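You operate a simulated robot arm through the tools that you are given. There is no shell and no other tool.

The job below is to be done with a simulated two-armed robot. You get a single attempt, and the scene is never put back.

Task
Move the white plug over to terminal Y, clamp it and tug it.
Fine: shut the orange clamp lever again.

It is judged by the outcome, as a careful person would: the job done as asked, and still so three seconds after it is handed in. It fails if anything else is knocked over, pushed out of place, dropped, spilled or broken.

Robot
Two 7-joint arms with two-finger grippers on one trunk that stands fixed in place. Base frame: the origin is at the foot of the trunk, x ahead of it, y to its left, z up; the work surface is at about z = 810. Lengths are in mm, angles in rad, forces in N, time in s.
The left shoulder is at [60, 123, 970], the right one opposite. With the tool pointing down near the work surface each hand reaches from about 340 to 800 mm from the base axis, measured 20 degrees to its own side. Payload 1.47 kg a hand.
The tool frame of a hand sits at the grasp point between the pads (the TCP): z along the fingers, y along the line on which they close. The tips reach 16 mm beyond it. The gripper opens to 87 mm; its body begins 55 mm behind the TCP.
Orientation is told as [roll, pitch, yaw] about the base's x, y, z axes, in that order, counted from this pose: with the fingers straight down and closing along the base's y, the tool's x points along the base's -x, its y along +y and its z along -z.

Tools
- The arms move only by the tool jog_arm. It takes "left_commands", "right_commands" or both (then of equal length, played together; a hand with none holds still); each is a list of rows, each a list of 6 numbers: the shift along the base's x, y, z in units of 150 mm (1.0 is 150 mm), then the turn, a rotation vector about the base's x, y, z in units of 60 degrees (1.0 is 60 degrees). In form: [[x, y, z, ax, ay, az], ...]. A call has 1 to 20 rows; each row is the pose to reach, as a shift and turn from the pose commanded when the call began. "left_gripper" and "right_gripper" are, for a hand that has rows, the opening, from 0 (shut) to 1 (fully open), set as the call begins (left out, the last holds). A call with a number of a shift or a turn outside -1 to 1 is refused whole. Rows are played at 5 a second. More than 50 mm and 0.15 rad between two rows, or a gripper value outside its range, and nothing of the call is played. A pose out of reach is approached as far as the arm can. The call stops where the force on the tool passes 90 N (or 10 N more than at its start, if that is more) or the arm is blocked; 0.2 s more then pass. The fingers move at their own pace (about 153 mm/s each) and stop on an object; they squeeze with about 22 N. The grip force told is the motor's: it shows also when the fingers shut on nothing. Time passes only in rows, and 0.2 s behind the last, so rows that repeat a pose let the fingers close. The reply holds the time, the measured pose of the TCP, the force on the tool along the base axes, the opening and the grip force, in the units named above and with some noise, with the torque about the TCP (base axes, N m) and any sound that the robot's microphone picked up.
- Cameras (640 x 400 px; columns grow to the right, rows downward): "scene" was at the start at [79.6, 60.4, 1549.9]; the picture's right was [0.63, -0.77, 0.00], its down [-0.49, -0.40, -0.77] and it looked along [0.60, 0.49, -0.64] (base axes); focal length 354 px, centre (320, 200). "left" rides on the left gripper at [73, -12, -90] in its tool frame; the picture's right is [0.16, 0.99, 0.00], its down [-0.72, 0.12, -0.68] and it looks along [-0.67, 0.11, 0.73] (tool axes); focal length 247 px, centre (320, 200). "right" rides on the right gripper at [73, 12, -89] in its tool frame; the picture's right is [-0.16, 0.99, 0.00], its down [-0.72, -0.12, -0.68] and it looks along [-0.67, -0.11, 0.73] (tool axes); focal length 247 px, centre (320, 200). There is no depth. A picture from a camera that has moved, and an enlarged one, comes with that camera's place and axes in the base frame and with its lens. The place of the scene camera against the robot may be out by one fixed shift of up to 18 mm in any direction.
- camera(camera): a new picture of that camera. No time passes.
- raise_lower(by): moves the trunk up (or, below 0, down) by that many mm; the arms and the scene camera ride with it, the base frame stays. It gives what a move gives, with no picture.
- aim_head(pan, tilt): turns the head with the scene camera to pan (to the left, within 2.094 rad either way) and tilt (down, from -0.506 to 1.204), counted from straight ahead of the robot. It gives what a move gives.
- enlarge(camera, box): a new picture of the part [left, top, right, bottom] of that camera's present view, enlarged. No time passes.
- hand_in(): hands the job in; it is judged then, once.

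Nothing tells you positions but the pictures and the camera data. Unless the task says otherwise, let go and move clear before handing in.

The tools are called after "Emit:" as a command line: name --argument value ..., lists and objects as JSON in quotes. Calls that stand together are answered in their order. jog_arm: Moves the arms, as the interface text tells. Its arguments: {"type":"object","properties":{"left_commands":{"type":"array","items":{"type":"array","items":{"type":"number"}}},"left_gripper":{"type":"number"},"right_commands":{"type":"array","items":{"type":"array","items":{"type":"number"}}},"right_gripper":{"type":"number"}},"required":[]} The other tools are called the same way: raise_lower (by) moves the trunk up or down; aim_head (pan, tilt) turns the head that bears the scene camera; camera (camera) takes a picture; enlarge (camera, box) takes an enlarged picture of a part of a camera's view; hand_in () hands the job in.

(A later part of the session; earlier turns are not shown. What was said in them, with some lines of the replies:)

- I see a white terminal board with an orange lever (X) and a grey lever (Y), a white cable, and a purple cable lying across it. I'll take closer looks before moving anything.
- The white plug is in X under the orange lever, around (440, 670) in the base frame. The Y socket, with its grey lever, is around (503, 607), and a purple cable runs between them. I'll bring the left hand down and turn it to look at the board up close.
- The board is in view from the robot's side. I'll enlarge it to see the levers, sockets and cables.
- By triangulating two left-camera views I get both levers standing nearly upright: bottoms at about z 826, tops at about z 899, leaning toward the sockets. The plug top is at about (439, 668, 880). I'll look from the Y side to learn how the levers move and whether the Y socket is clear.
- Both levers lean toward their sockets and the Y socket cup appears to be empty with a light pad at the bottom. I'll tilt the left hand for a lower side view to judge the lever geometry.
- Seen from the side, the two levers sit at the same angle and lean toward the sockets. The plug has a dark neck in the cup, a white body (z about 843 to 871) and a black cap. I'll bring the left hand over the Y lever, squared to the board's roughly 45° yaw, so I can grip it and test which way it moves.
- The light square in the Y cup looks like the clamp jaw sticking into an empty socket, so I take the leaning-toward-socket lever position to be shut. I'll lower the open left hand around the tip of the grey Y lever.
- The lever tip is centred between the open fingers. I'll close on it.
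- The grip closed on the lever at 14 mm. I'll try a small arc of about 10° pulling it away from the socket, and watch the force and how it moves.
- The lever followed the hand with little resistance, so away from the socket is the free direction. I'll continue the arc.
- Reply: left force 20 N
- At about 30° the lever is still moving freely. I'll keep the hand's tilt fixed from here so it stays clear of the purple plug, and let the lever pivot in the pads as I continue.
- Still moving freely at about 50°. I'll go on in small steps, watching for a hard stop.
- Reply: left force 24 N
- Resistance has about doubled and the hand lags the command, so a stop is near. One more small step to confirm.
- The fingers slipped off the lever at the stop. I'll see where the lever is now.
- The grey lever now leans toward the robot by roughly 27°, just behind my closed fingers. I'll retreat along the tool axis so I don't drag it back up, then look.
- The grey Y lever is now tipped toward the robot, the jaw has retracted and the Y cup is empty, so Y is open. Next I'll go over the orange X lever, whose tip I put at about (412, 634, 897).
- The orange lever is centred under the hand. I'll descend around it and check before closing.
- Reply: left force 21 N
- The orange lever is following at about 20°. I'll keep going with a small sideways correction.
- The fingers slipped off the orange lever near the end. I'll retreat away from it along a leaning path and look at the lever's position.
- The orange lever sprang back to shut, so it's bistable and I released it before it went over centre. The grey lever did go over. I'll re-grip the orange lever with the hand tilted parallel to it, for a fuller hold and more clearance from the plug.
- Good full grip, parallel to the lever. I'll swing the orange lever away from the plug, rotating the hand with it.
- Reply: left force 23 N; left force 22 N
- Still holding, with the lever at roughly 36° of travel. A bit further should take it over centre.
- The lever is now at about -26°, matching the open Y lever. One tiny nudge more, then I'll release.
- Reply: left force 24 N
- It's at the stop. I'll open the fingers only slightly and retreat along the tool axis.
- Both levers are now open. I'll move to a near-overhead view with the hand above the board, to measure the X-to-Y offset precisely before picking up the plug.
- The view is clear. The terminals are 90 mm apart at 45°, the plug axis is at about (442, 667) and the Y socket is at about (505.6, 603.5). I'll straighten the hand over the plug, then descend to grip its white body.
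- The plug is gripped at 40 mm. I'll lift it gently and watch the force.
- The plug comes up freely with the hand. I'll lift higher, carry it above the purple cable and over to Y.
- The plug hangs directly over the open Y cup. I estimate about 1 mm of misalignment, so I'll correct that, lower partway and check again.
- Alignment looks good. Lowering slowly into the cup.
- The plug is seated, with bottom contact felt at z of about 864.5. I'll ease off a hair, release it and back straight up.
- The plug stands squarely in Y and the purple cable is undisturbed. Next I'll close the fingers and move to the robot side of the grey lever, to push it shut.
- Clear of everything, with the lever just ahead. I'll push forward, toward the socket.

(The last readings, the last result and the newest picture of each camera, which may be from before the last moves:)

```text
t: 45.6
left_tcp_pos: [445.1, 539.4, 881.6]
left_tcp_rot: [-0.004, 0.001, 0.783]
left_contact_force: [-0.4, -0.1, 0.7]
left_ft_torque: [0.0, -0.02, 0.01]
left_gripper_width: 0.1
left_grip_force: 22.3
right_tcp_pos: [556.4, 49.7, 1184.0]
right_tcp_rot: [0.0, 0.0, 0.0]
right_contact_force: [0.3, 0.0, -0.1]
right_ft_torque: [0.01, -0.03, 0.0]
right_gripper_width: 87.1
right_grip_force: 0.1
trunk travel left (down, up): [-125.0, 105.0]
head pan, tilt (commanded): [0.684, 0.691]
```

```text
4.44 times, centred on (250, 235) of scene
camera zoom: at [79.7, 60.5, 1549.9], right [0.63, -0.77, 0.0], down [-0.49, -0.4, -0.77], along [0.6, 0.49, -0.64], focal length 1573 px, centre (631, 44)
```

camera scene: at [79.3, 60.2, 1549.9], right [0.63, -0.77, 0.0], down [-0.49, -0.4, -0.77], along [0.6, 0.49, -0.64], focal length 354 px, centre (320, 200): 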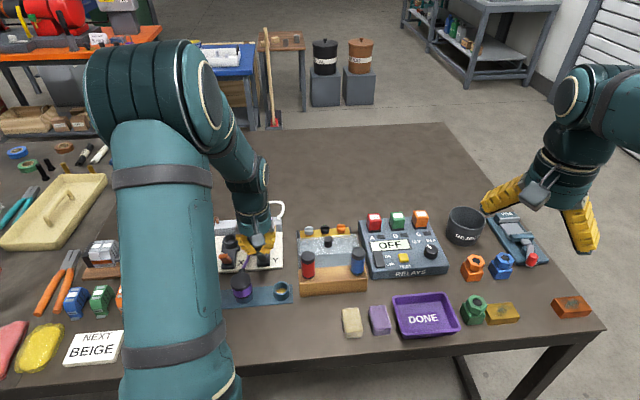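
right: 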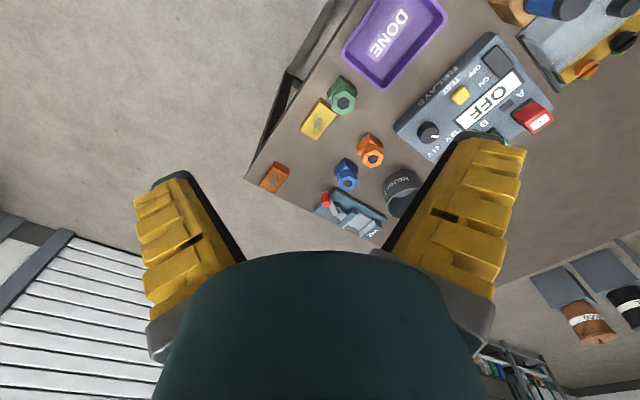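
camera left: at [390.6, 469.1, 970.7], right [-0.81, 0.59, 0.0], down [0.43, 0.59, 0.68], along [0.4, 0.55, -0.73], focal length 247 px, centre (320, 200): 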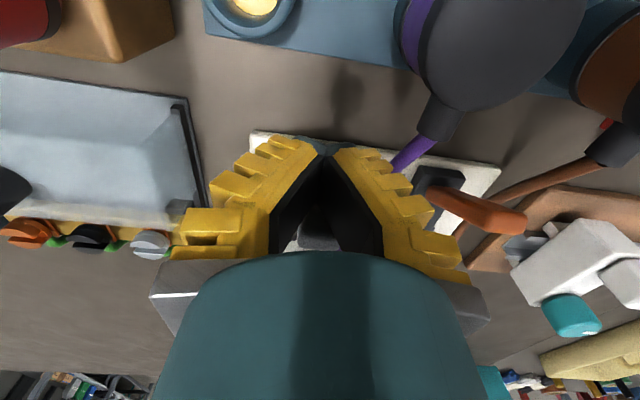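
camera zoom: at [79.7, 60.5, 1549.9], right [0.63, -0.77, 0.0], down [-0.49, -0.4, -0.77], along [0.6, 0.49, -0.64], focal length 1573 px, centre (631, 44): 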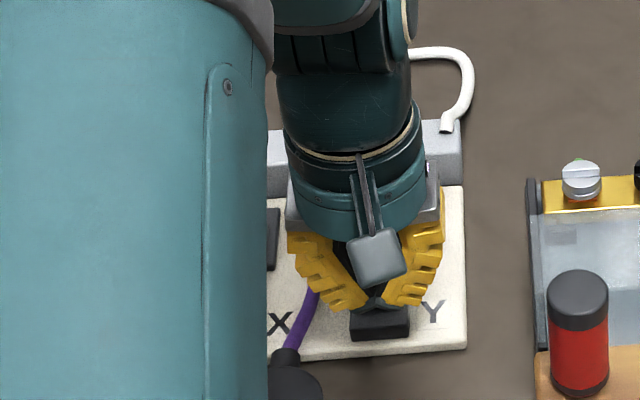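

Emit:
jog_arm --left_commands '[[0.035, 0.035, 0, 0, 0, 0], [0.07, 0.07, 0, 0, 0, 0]]'

Emit:
enlarge --camera "left" --box '[220, 100, 420, 260]'

```text
t: 46.2
left_tcp_pos: [455.0, 549.5, 881.7]
left_tcp_rot: [-0.004, 0.001, 0.784]
left_contact_force: [0.7, 0.6, 0.2]
left_ft_torque: [0.0, 0.01, 0.01]
left_gripper_width: 0.1
left_grip_force: 21.8
right_tcp_pos: [557.5, 50.4, 1183.4]
right_tcp_rot: [0.002, -0.002, 0.0]
right_contact_force: [-0.5, -0.1, 0.1]
right_ft_torque: [0.05, -0.01, 0.02]
right_gripper_width: 86.8
right_grip_force: 0.0
trunk travel left (down, up): [-125.0, 105.0]
head pan, tilt (commanded): [0.684, 0.691]
```

```text
2.50 times, centred on (320, 180) of left
camera zoom: at [411.6, 489.6, 971.0], right [-0.81, 0.59, 0.0], down [0.43, 0.59, 0.68], along [0.4, 0.55, -0.73], focal length 617 px, centre (320, 250)
```

zoom: 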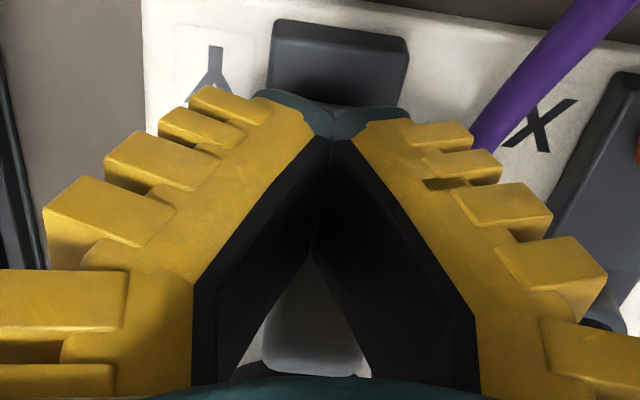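

The lever tip is now at about h 738, z 897, which is its shut position. I'll press slightly to confirm it's firmly against its stop.

Emit:
jog_arm --left_commands '[[0.02, 0.02, 0, 0, 0, 0], [0.04, 0.04, 0, 0, 0, 0]]'

Emit:
enlarge --camera "left" --box '[220, 100, 420, 260]'

```text
t: 46.8
left_tcp_pos: [458.9, 551.0, 882.7]
left_tcp_rot: [0.0, 0.007, 0.782]
left_contact_force: [-17.3, -17.6, 1.1]
left_ft_torque: [-0.14, 0.14, 0.08]
left_gripper_width: 6.0
left_grip_force: 28.7
right_tcp_pos: [554.6, 48.7, 1183.9]
right_tcp_rot: [0.0, -0.002, 0.0]
right_contact_force: [-0.2, -0.3, 0.1]
right_ft_torque: [0.0, -0.03, -0.02]
right_gripper_width: 86.8
right_grip_force: 0.1
trunk travel left (down, up): [-125.0, 105.0]
head pan, tilt (commanded): [0.684, 0.691]
```

```text
2.50 times, centred on (320, 180) of left
camera zoom: at [414.9, 492.9, 971.5], right [-0.81, 0.59, 0.0], down [0.43, 0.6, 0.67], along [0.4, 0.55, -0.74], focal length 617 px, centre (320, 250)
```

zoom: 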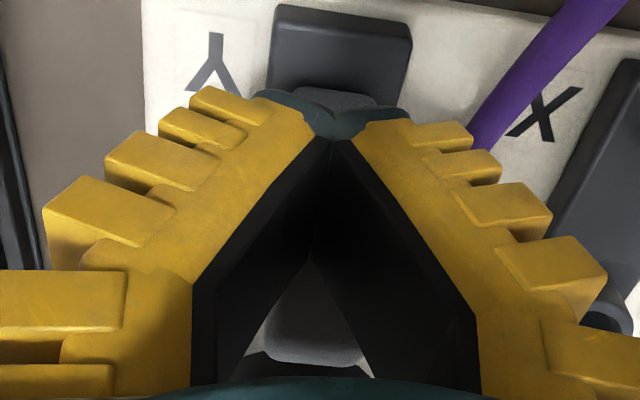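

The lever is firm at its stop (about 25 N pushback), so Y is clamped. I'll back off, rise, and go over the plug for the tug.

Emit:
jog_arm --left_commands '[[-0.05, -0.05, 0, 0, 0, 0], [-0.1, -0.1, 0, 0, 0, 0], [-0.15, -0.15, 0, 0, 0, 0], [-0.15, -0.15, 0.2, 0, 0, 0], [-0.15, -0.15, 0.4, 0, 0, 0], [-0.15, -0.15, 0.55, 0, 0, 0]]'

Emit:
camera --camera "left"

```text
t: 48.2
left_tcp_pos: [438.2, 532.6, 966.6]
left_tcp_rot: [0.0, -0.001, 0.784]
left_contact_force: [-0.6, 0.3, -0.4]
left_ft_torque: [0.0, 0.02, 0.0]
left_gripper_width: 0.0
left_grip_force: 28.3
right_tcp_pos: [555.7, 49.1, 1182.8]
right_tcp_rot: [0.0, 0.001, 0.0]
right_contact_force: [-0.6, -0.6, -0.4]
right_ft_torque: [0.0, -0.02, -0.01]
right_gripper_width: 87.1
right_grip_force: 0.1
trunk travel left (down, up): [-125.0, 105.0]
head pan, tilt (commanded): [0.684, 0.691]
```

```text
taken
camera left: at [394.7, 473.0, 1053.8], right [-0.81, 0.59, 0.0], down [0.43, 0.59, 0.68], along [0.4, 0.55, -0.73], focal length 247 px, centre (320, 200)
```

left: 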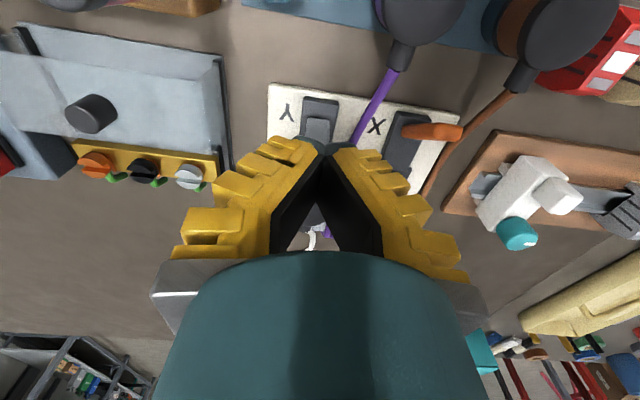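

Emit:
jog_arm --left_commands '[[0.11, 0.12, 0, 0, 0, 0], [0.22, 0.24, 0, 0, 0, 0], [0.33, 0.36, 0, 0, 0, 0], [0.437, 0.475, -0.013, 0, 0, 0]]' --left_gripper 1

Emit:
camera --camera "left"

Emit:
enlarge --camera "scene" --box '[200, 190, 300, 280]'

```text
t: 49.2
left_tcp_pos: [505.0, 603.3, 961.1]
left_tcp_rot: [0.0, 0.003, 0.785]
left_contact_force: [-0.5, 0.3, -0.3]
left_ft_torque: [0.01, 0.01, -0.02]
left_gripper_width: 87.0
left_grip_force: 0.1
right_tcp_pos: [556.2, 51.2, 1182.9]
right_tcp_rot: [0.0, 0.0, 0.0]
right_contact_force: [-0.6, 0.7, -0.3]
right_ft_torque: [-0.03, -0.02, -0.01]
right_gripper_width: 87.0
right_grip_force: 0.1
trunk travel left (down, up): [-125.0, 105.0]
head pan, tilt (commanded): [0.684, 0.691]
```

```text
taken
camera left: at [460.8, 544.5, 1050.9], right [-0.81, 0.59, 0.0], down [0.43, 0.59, 0.68], along [0.4, 0.55, -0.73], focal length 247 px, centre (320, 200)
```

left: 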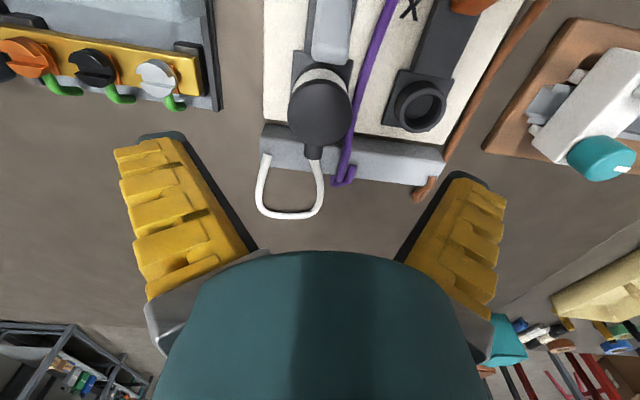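

```text
4.44 times, centred on (250, 235) of scene
camera zoom: at [80.1, 60.9, 1549.8], right [0.63, -0.77, 0.0], down [-0.49, -0.4, -0.77], along [0.6, 0.49, -0.64], focal length 1573 px, centre (631, 44)
```

zoom: 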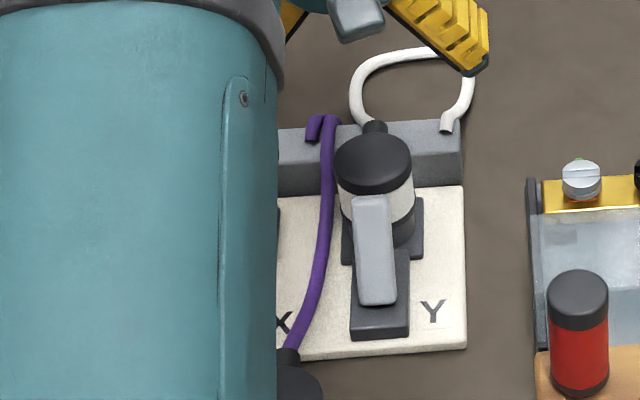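

Y is shut with the plug seated. I'll descend, grip the plug and tug it gently upward.

Emit:
jog_arm --left_commands '[[0, 0, -0.16, 0, 0, 0], [0, 0, -0.32, 0, 0, 0], [0, 0, -0.48, 0, 0, 0], [0, 0, -0.64, 0, 0, 0]]'

Emit:
jog_arm --left_commands '[[0, 0, 0, 0, 0, 0], [0, 0, 0, 0, 0, 0], [0, 0, 0, 0, 0, 0]]' --left_gripper 0

Emit:
jog_arm --left_commands '[[0, 0, 0.01, 0, 0, 0], [0, 0, 0.02, 0, 0, 0]]'

```text
t: 50.2
left_tcp_pos: [503.9, 602.9, 865.5]
left_tcp_rot: [0.0, 0.0, 0.783]
left_contact_force: [0.3, -0.1, 0.1]
left_ft_torque: [0.0, 0.01, 0.02]
left_gripper_width: 87.1
left_grip_force: 0.1
right_tcp_pos: [556.6, 50.3, 1183.1]
right_tcp_rot: [0.0, -0.002, 0.0]
right_contact_force: [-0.3, 0.3, -0.7]
right_ft_torque: [0.01, -0.01, 0.01]
right_gripper_width: 87.2
right_grip_force: 0.1
trunk travel left (down, up): [-125.0, 105.0]
head pan, tilt (commanded): [0.684, 0.691]
```

```text
t: 51.0
left_tcp_pos: [502.8, 603.5, 866.8]
left_tcp_rot: [-0.003, 0.001, 0.783]
left_contact_force: [-0.6, -1.6, -1.2]
left_ft_torque: [0.02, -0.01, 0.02]
left_gripper_width: 39.8
left_grip_force: 21.8
right_tcp_pos: [556.7, 50.4, 1183.6]
right_tcp_rot: [0.0, 0.0, 0.001]
right_contact_force: [1.5, -0.2, -1.1]
right_ft_torque: [0.01, -0.01, -0.01]
right_gripper_width: 86.9
right_grip_force: 0.1
trunk travel left (down, up): [-125.0, 105.0]
head pan, tilt (commanded): [0.684, 0.691]
```

```text
t: 51.6
left_tcp_pos: [504.2, 602.9, 867.0]
left_tcp_rot: [0.0, 0.004, 0.785]
left_contact_force: [0.8, 0.3, -15.3]
left_ft_torque: [0.01, 0.0, 0.03]
left_gripper_width: 39.7
left_grip_force: 22.5
right_tcp_pos: [558.4, 50.9, 1182.4]
right_tcp_rot: [-0.002, -0.001, 0.0]
right_contact_force: [0.8, 0.0, -0.3]
right_ft_torque: [-0.02, 0.04, 0.01]
right_gripper_width: 87.1
right_grip_force: 0.2
trunk travel left (down, up): [-125.0, 105.0]
head pan, tilt (commanded): [0.684, 0.691]
```

The clamp holds: about 15 N of pull and the plug doesn't move. I'll tug slightly harder and hold briefly.

Emit:
jog_arm --left_commands '[[0, 0, 0.01, 0, 0, 0], [0, 0, 0.01, 0, 0, 0], [0, 0, 0.01, 0, 0, 0]]'

Emit:
enlarge --camera "left" --box '[260, 60, 380, 200]'

```text
t: 52.4
left_tcp_pos: [503.8, 604.2, 868.9]
left_tcp_rot: [-0.002, 0.003, 0.783]
left_contact_force: [-2.1, -1.2, -20.7]
left_ft_torque: [-0.13, 0.14, 0.01]
left_gripper_width: 39.7
left_grip_force: 22.0
right_tcp_pos: [558.5, 50.6, 1183.1]
right_tcp_rot: [-0.001, 0.0, 0.0]
right_contact_force: [0.9, 0.6, -0.2]
right_ft_torque: [0.0, 0.0, 0.01]
right_gripper_width: 87.1
right_grip_force: 0.0
trunk travel left (down, up): [-125.0, 105.0]
head pan, tilt (commanded): [0.684, 0.691]
```

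```text
2.86 times, centred on (320, 130) of left
camera zoom: at [460.7, 544.6, 958.5], right [-0.81, 0.59, 0.0], down [0.43, 0.6, 0.68], along [0.4, 0.55, -0.74], focal length 706 px, centre (320, 400)
```

zoom: 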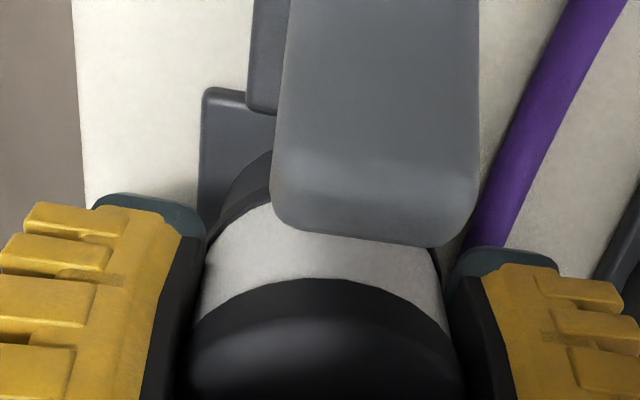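

The plug held against about 21 N. I'll ease back down, release and rise.

Emit:
jog_arm --left_commands '[[0, 0, -0.015, 0, 0, 0], [0, 0, -0.025, 0, 0, 0]]'

Emit:
jog_arm --left_commands '[[0, 0, 0, 0, 0, 0], [0, 0, 0, 0, 0, 0]]' --left_gripper 1

Emit:
jog_arm --left_commands '[[0, 0, 0.16, 0, 0, 0], [0, 0, 0.32, 0, 0, 0], [0, 0, 0.48, 0, 0, 0], [0, 0, 0.65, 0, 0, 0]]'

Emit:
camera --camera "left"

```text
t: 53.0
left_tcp_pos: [504.3, 604.4, 869.4]
left_tcp_rot: [-0.002, -0.004, 0.784]
left_contact_force: [-6.0, -1.2, 0.4]
left_ft_torque: [-0.14, 0.22, -0.01]
left_gripper_width: 39.4
left_grip_force: 22.2
right_tcp_pos: [556.4, 49.2, 1183.5]
right_tcp_rot: [0.0, 0.0, 0.001]
right_contact_force: [0.1, 1.1, -0.4]
right_ft_torque: [-0.01, 0.03, 0.0]
right_gripper_width: 87.0
right_grip_force: 0.0
trunk travel left (down, up): [-125.0, 105.0]
head pan, tilt (commanded): [0.684, 0.691]
```

```text
t: 53.6
left_tcp_pos: [504.1, 602.3, 867.1]
left_tcp_rot: [-0.002, 0.001, 0.784]
left_contact_force: [-0.2, -0.9, -0.1]
left_ft_torque: [-0.03, 0.02, -0.02]
left_gripper_width: 86.9
left_grip_force: 0.1
right_tcp_pos: [556.8, 50.7, 1181.9]
right_tcp_rot: [0.0, 0.0, 0.0]
right_contact_force: [-0.5, 0.0, 0.1]
right_ft_torque: [0.01, 0.01, 0.01]
right_gripper_width: 87.2
right_grip_force: 0.0
trunk travel left (down, up): [-125.0, 105.0]
head pan, tilt (commanded): [0.684, 0.691]
```

```text
t: 54.6
left_tcp_pos: [503.1, 603.7, 966.9]
left_tcp_rot: [-0.003, 0.0, 0.784]
left_contact_force: [0.1, 0.6, 0.8]
left_ft_torque: [-0.03, -0.02, -0.04]
left_gripper_width: 86.8
left_grip_force: 0.0
right_tcp_pos: [556.3, 49.3, 1184.0]
right_tcp_rot: [-0.001, 0.002, 0.0]
right_contact_force: [-0.4, 0.2, 0.2]
right_ft_torque: [0.0, -0.01, 0.02]
right_gripper_width: 86.9
right_grip_force: 0.2
trunk travel left (down, up): [-125.0, 105.0]
head pan, tilt (commanded): [0.684, 0.691]
```

```text
taken
camera left: at [459.8, 544.1, 1055.0], right [-0.81, 0.59, 0.0], down [0.43, 0.59, 0.68], along [0.4, 0.55, -0.73], focal length 247 px, centre (320, 200)
```

left: 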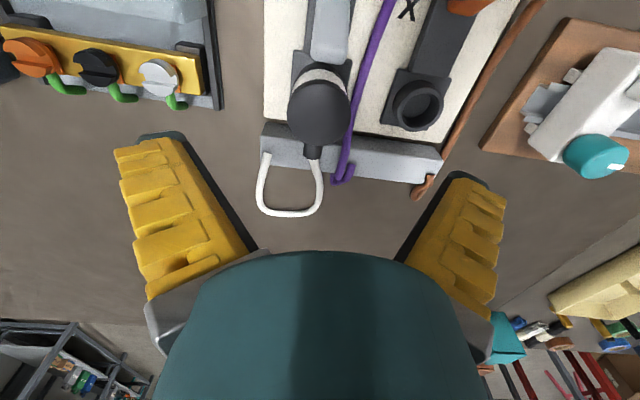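

Emit:
enlarge --camera "scene" --box '[200, 190, 300, 280]'

Emit:
enlarge --camera "left" --box '[250, 20, 390, 160]'

```text
4.44 times, centred on (250, 235) of scene
camera zoom: at [79.3, 60.2, 1549.9], right [0.63, -0.77, 0.0], down [-0.49, -0.4, -0.77], along [0.6, 0.49, -0.64], focal length 1573 px, centre (631, 44)
```

zoom: 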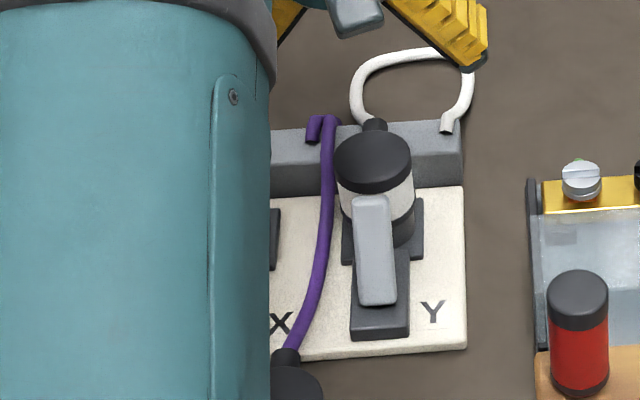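

```text
2.86 times, centred on (320, 90) of left
camera zoom: at [459.8, 544.1, 1055.0], right [-0.81, 0.59, 0.0], down [0.43, 0.59, 0.68], along [0.4, 0.55, -0.73], focal length 706 px, centre (320, 514)
```

zoom: 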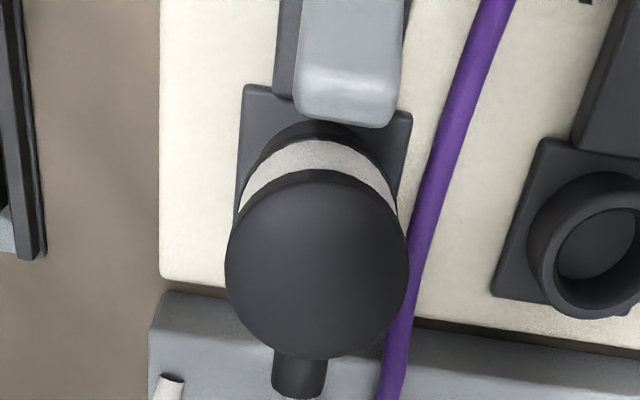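

The plug hasn't moved relative to before the tug. Now for the orange lever: I'll move the closed fingers to its robot side, between the purple and brown rack plugs.

Emit:
jog_arm --left_commands '[[-0.18, -0.02, 0, 0, 0, 0], [-0.36, -0.04, 0, 0, 0, 0], [-0.54, -0.06, 0, 0, 0, 0], [-0.72, -0.08, 0, 0, 0, 0], [-0.9, -0.1, 0, 0, 0, 0]]' --left_gripper 0

Emit:
jog_arm --left_commands '[[-0.128, -0.108, 0, 0, 0, 0], [-0.128, -0.108, -0.12, 0, 0, 0]]'

Emit:
camera --camera "left"

```text
t: 55.8
left_tcp_pos: [366.9, 587.3, 966.5]
left_tcp_rot: [-0.003, 0.0, 0.786]
left_contact_force: [0.7, -0.9, -0.5]
left_ft_torque: [0.0, 0.0, -0.02]
left_gripper_width: 0.3
left_grip_force: 21.6
right_tcp_pos: [556.4, 49.9, 1183.4]
right_tcp_rot: [0.001, -0.003, 0.0]
right_contact_force: [0.0, 0.1, 0.4]
right_ft_torque: [0.03, 0.0, 0.02]
right_gripper_width: 86.8
right_grip_force: 0.0
trunk travel left (down, up): [-125.0, 105.0]
head pan, tilt (commanded): [0.684, 0.691]
```

```text
t: 56.4
left_tcp_pos: [350.4, 572.7, 945.3]
left_tcp_rot: [-0.002, 0.001, 0.783]
left_contact_force: [0.4, 0.0, -0.3]
left_ft_torque: [-0.02, -0.01, 0.03]
left_gripper_width: 0.0
left_grip_force: 21.7
right_tcp_pos: [557.8, 50.7, 1182.3]
right_tcp_rot: [-0.001, 0.001, -0.002]
right_contact_force: [0.2, 0.6, 0.0]
right_ft_torque: [-0.01, 0.05, 0.0]
right_gripper_width: 87.2
right_grip_force: 0.1
trunk travel left (down, up): [-125.0, 105.0]
head pan, tilt (commanded): [0.684, 0.691]
```

```text
taken
camera left: at [307.0, 513.3, 1035.0], right [-0.81, 0.59, 0.0], down [0.43, 0.59, 0.68], along [0.4, 0.55, -0.73], focal length 247 px, centre (320, 200)
```

left: 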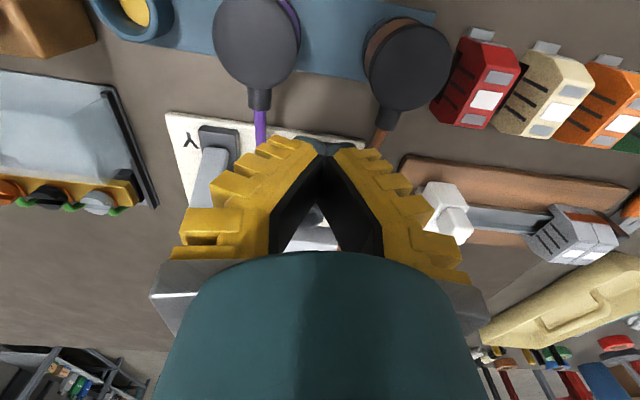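

The fingers are between the two boots. Descending to lever height.

Emit:
jog_arm --left_commands '[[0, 0, -0.15, 0, 0, 0], [0, 0, -0.3, 0, 0, 0], [0, 0, -0.433, 0, 0, 0]]'

Emit:
camera --camera "left"

```text
t: 57.2
left_tcp_pos: [349.4, 573.0, 880.9]
left_tcp_rot: [-0.001, -0.001, 0.786]
left_contact_force: [-0.2, 0.2, -1.7]
left_ft_torque: [-0.01, 0.02, -0.01]
left_gripper_width: 0.0
left_grip_force: 22.0
right_tcp_pos: [556.7, 51.0, 1182.8]
right_tcp_rot: [0.0, -0.001, 0.0]
right_contact_force: [0.8, -0.7, 0.0]
right_ft_torque: [-0.04, 0.01, 0.0]
right_gripper_width: 87.3
right_grip_force: 0.0
trunk travel left (down, up): [-125.0, 105.0]
head pan, tilt (commanded): [0.684, 0.691]
```

```text
taken
camera left: at [306.6, 513.3, 969.7], right [-0.81, 0.59, 0.0], down [0.43, 0.59, 0.68], along [0.4, 0.55, -0.73], focal length 247 px, centre (320, 200)
```

left: 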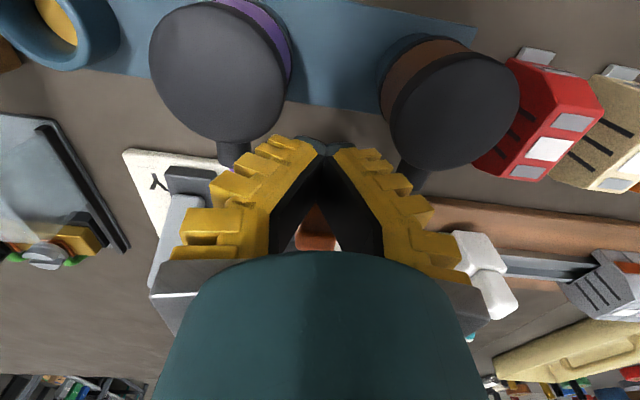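

Emit:
jog_arm --left_commands '[[0.047, 0.047, 0, 0, 0, 0], [0.094, 0.094, 0, 0, 0, 0], [0.141, 0.141, 0, 0, 0, 0]]'

Emit:
enlarge --camera "left" --box '[220, 100, 420, 260]'

```text
t: 58.0
left_tcp_pos: [371.3, 593.4, 881.3]
left_tcp_rot: [-0.002, 0.0, 0.782]
left_contact_force: [0.6, -0.2, 0.1]
left_ft_torque: [-0.01, -0.02, -0.02]
left_gripper_width: 0.0
left_grip_force: 21.9
right_tcp_pos: [556.3, 49.5, 1183.0]
right_tcp_rot: [-0.001, -0.001, 0.0]
right_contact_force: [0.0, -0.4, -0.1]
right_ft_torque: [0.02, -0.02, -0.02]
right_gripper_width: 86.9
right_grip_force: 0.0
trunk travel left (down, up): [-125.0, 105.0]
head pan, tilt (commanded): [0.684, 0.691]
```

```text
2.50 times, centred on (320, 180) of left
camera zoom: at [327.6, 533.9, 970.7], right [-0.81, 0.59, 0.0], down [0.43, 0.59, 0.68], along [0.4, 0.55, -0.73], focal length 617 px, centre (320, 250)
```

zoom: 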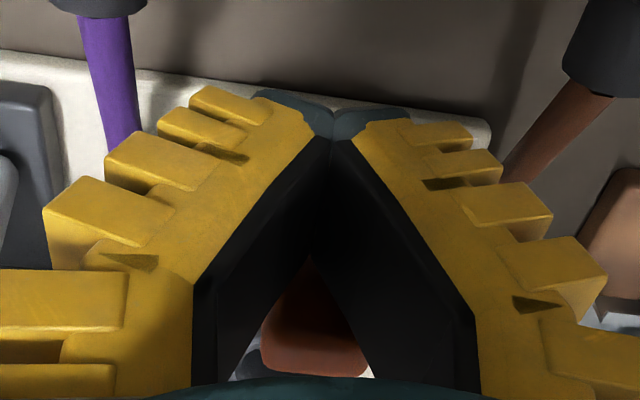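

The lever is being pushed upright. Continuing to the shut position.

Emit:
jog_arm --left_commands '[[0.047, 0.047, 0, 0, 0, 0], [0.094, 0.094, 0, 0, 0, 0], [0.132, 0.132, 0, 0, 0, 0]]'

Emit:
enlarge --camera "left" --box '[220, 100, 420, 260]'

```text
t: 58.8
left_tcp_pos: [391.9, 613.3, 882.0]
left_tcp_rot: [-0.001, 0.001, 0.783]
left_contact_force: [-0.1, 0.2, -0.4]
left_ft_torque: [0.0, -0.05, 0.0]
left_gripper_width: 0.4
left_grip_force: 22.2
right_tcp_pos: [556.4, 49.6, 1183.8]
right_tcp_rot: [0.0, -0.001, 0.0]
right_contact_force: [0.1, -0.5, -0.4]
right_ft_torque: [0.02, -0.01, -0.02]
right_gripper_width: 87.1
right_grip_force: 0.0
trunk travel left (down, up): [-125.0, 105.0]
head pan, tilt (commanded): [0.684, 0.691]
```

```text
2.50 times, centred on (320, 180) of left
camera zoom: at [347.2, 553.8, 970.6], right [-0.81, 0.59, 0.0], down [0.43, 0.59, 0.68], along [0.4, 0.55, -0.73], focal length 617 px, centre (320, 250)
```

zoom: 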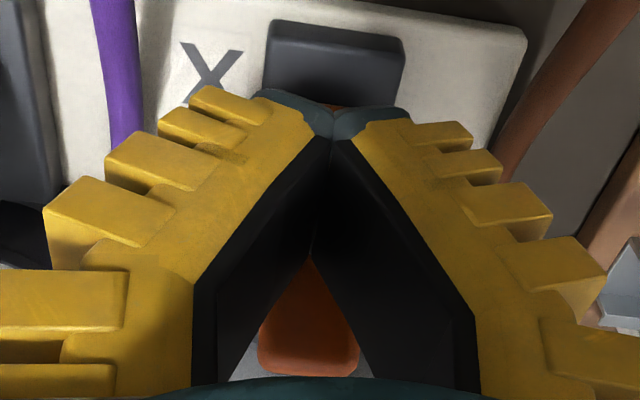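

Lever tip at the shut position. A light press to confirm it's against its stop.

Emit:
jog_arm --left_commands '[[0.02, 0.02, 0, 0, 0, 0], [0.04, 0.04, 0, 0, 0, 0]]'

Emit:
jog_arm --left_commands '[[-0.05, -0.05, 0, 0, 0, 0], [-0.1, -0.1, 0, 0, 0, 0], [-0.18, -0.18, 0, 0, 0, 0], [-0.18, -0.18, 0.2, 0, 0, 0], [-0.18, -0.18, 0.4, 0, 0, 0], [-0.18, -0.18, 0.65, 0, 0, 0]]'

Emit:
camera --camera "left"

```text
t: 59.4
left_tcp_pos: [393.2, 616.1, 882.4]
left_tcp_rot: [-0.001, 0.007, 0.785]
left_contact_force: [-14.4, -17.1, 2.3]
left_ft_torque: [-0.2, 0.13, -0.04]
left_gripper_width: 6.1
left_grip_force: 27.9
right_tcp_pos: [555.5, 48.9, 1184.4]
right_tcp_rot: [0.002, -0.002, 0.0]
right_contact_force: [-0.2, 0.1, -0.5]
right_ft_torque: [0.03, -0.01, -0.03]
right_gripper_width: 87.2
right_grip_force: 0.0
trunk travel left (down, up): [-125.0, 105.0]
head pan, tilt (commanded): [0.684, 0.691]
```

```text
t: 60.8
left_tcp_pos: [371.2, 592.0, 980.1]
left_tcp_rot: [-0.002, 0.0, 0.783]
left_contact_force: [-0.3, 0.2, 0.1]
left_ft_torque: [0.02, 0.0, -0.02]
left_gripper_width: 0.0
left_grip_force: 28.4
right_tcp_pos: [556.2, 48.3, 1183.7]
right_tcp_rot: [0.001, -0.001, -0.002]
right_contact_force: [-0.7, -1.2, 0.5]
right_ft_torque: [-0.03, -0.03, 0.0]
right_gripper_width: 87.2
right_grip_force: 0.1
trunk travel left (down, up): [-125.0, 105.0]
head pan, tilt (commanded): [0.684, 0.691]
```

```text
taken
camera left: at [325.8, 532.0, 1068.7], right [-0.81, 0.59, 0.0], down [0.43, 0.59, 0.68], along [0.4, 0.55, -0.73], focal length 247 px, centre (320, 200)
```

left: 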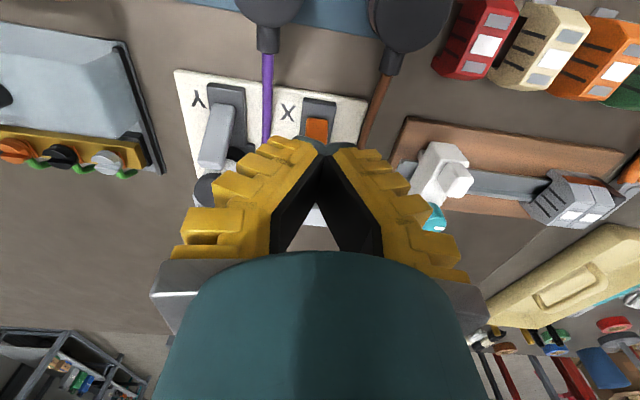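

Both levers pressed firmly to their stops. I'll raise the hand clear and inspect everything.

Emit:
jog_arm --left_commands '[[0, -0.05, 0.2, 0, 0, 0], [0, -0.15, 0.45, 0, 0, 0], [0, -0.28, 0.7, 0, 0, 0], [0, -0.42, 0.95, 0, 0, 0], [0, -0.55, 1.0, 0, 0, 0]]' --left_gripper 1

Emit:
enlarge --camera "left" --box '[200, 40, 440, 240]'

Emit:
camera --camera "scene"

Emit:
enlarge --camera "scene" --box '[180, 180, 310, 300]'

```text
t: 62.0
left_tcp_pos: [370.3, 507.9, 1130.2]
left_tcp_rot: [0.0, 0.0, 0.784]
left_contact_force: [0.3, 0.2, -0.4]
left_ft_torque: [0.02, 0.01, 0.05]
left_gripper_width: 86.8
left_grip_force: 0.1
right_tcp_pos: [557.1, 48.4, 1183.5]
right_tcp_rot: [-0.001, 0.001, 0.0]
right_contact_force: [-0.1, -0.3, 0.1]
right_ft_torque: [0.0, -0.02, 0.05]
right_gripper_width: 86.9
right_grip_force: 0.1
trunk travel left (down, up): [-125.0, 105.0]
head pan, tilt (commanded): [0.684, 0.691]
```

```text
2.00 times, centred on (320, 140) of left
camera zoom: at [325.6, 449.8, 1218.5], right [-0.81, 0.59, 0.0], down [0.43, 0.59, 0.68], along [0.4, 0.55, -0.73], focal length 494 px, centre (320, 320)
```

zoom: 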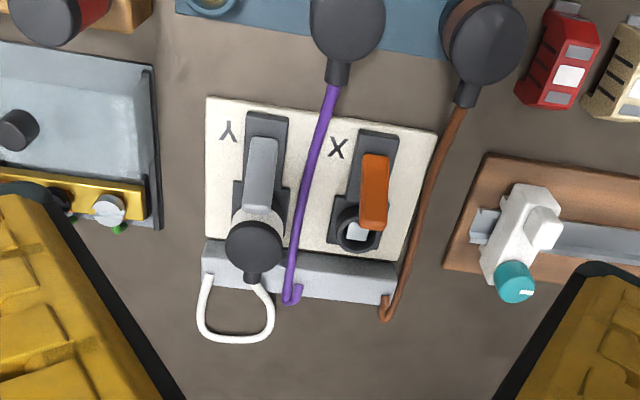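

```text
taken
camera scene: at [79.4, 60.1, 1549.9], right [0.63, -0.77, 0.0], down [-0.49, -0.4, -0.77], along [0.6, 0.49, -0.64], focal length 354 px, centre (320, 200)
```

scene: 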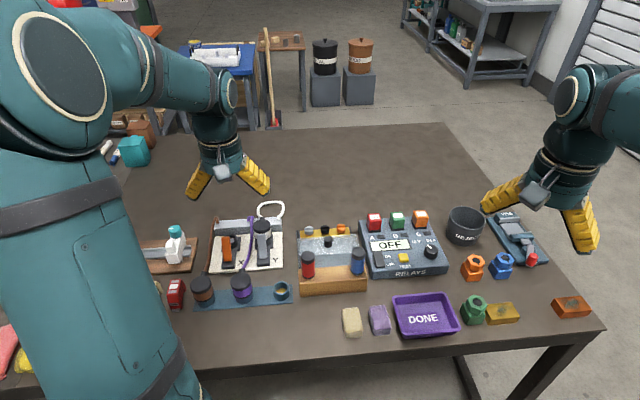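

```text
3.33 times, centred on (245, 240) of scene
camera zoom: at [79.4, 60.1, 1549.9], right [0.63, -0.77, 0.0], down [-0.49, -0.4, -0.77], along [0.6, 0.49, -0.64], focal length 1180 px, centre (570, 67)
```

zoom: 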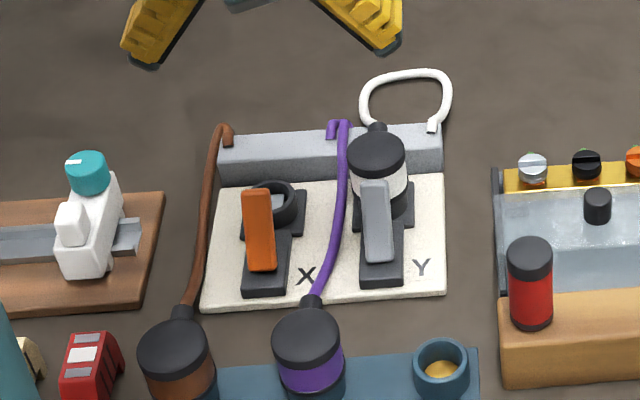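

Everything looks in order. I'll make one closer comparison of the plug's height in Y against my pre-tug picture.

Emit:
enlarge --camera "scene" --box '[200, 190, 300, 280]'

Emit:
enlarge --camera "scene" --box '[245, 205, 285, 245]'

Emit:
enlarge --camera "left" --box '[290, 100, 410, 190]'

```text
4.44 times, centred on (250, 235) of scene
camera zoom: at [79.4, 60.1, 1549.9], right [0.63, -0.77, 0.0], down [-0.49, -0.4, -0.77], along [0.6, 0.49, -0.64], focal length 1573 px, centre (631, 44)
```

zoom: 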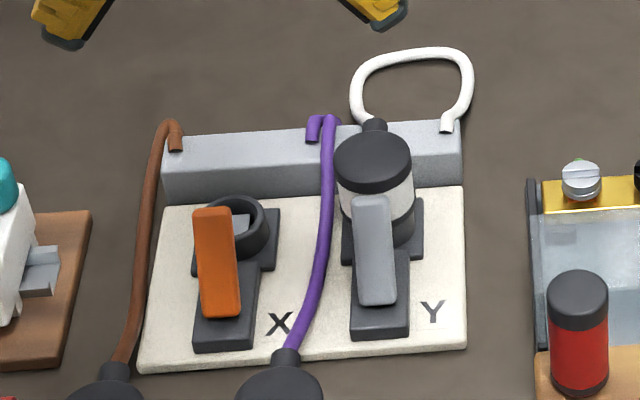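

```text
10.00 times, centred on (265, 225) of scene
camera zoom: at [79.4, 60.1, 1549.9], right [0.63, -0.77, 0.0], down [-0.49, -0.4, -0.77], along [0.6, 0.49, -0.64], focal length 3539 px, centre (870, -50)
```

zoom: 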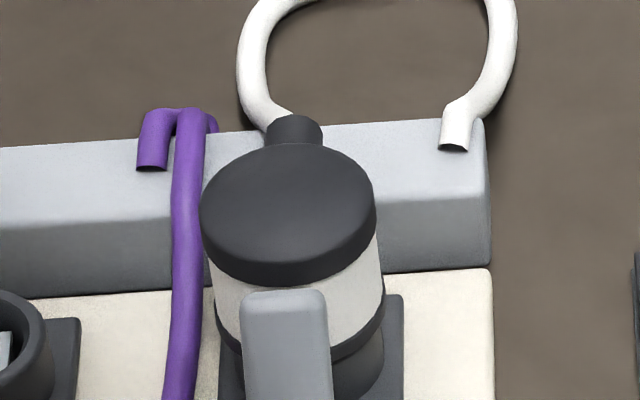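

```text
4.44 times, centred on (350, 145) of left
camera zoom: at [325.6, 449.8, 1218.5], right [-0.81, 0.59, 0.0], down [0.43, 0.59, 0.68], along [0.4, 0.55, -0.73], focal length 1098 px, centre (187, 444)
```

zoom: 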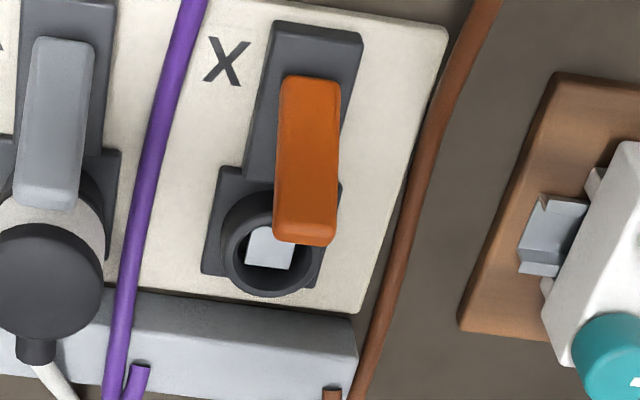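

The white plug sits in Y under the shut grey lever and held when tugged. X is empty, with its jaw out and the orange lever shut again. The cables, board and surrounding items sit where they started and the hand is clear, so I'm handing in.

Emit:
hand_in

```text
The job is handed in.
```

The white plug is now in terminal Y, clamped by the shut grey lever. After clamping I tugged it upward with about 21 N; it held, rising at most about 1 mm.

The orange lever on X is shut again and pressed firm against its stop. Nothing else looked moved in the last pictures. The purple and brown cables, the board and the nearby items appear where they started, and the hand is clear.

On the first try the orange lever sprang back to shut before it was fully open, so I gripped it again and took it to its open stop before lifting the plug.
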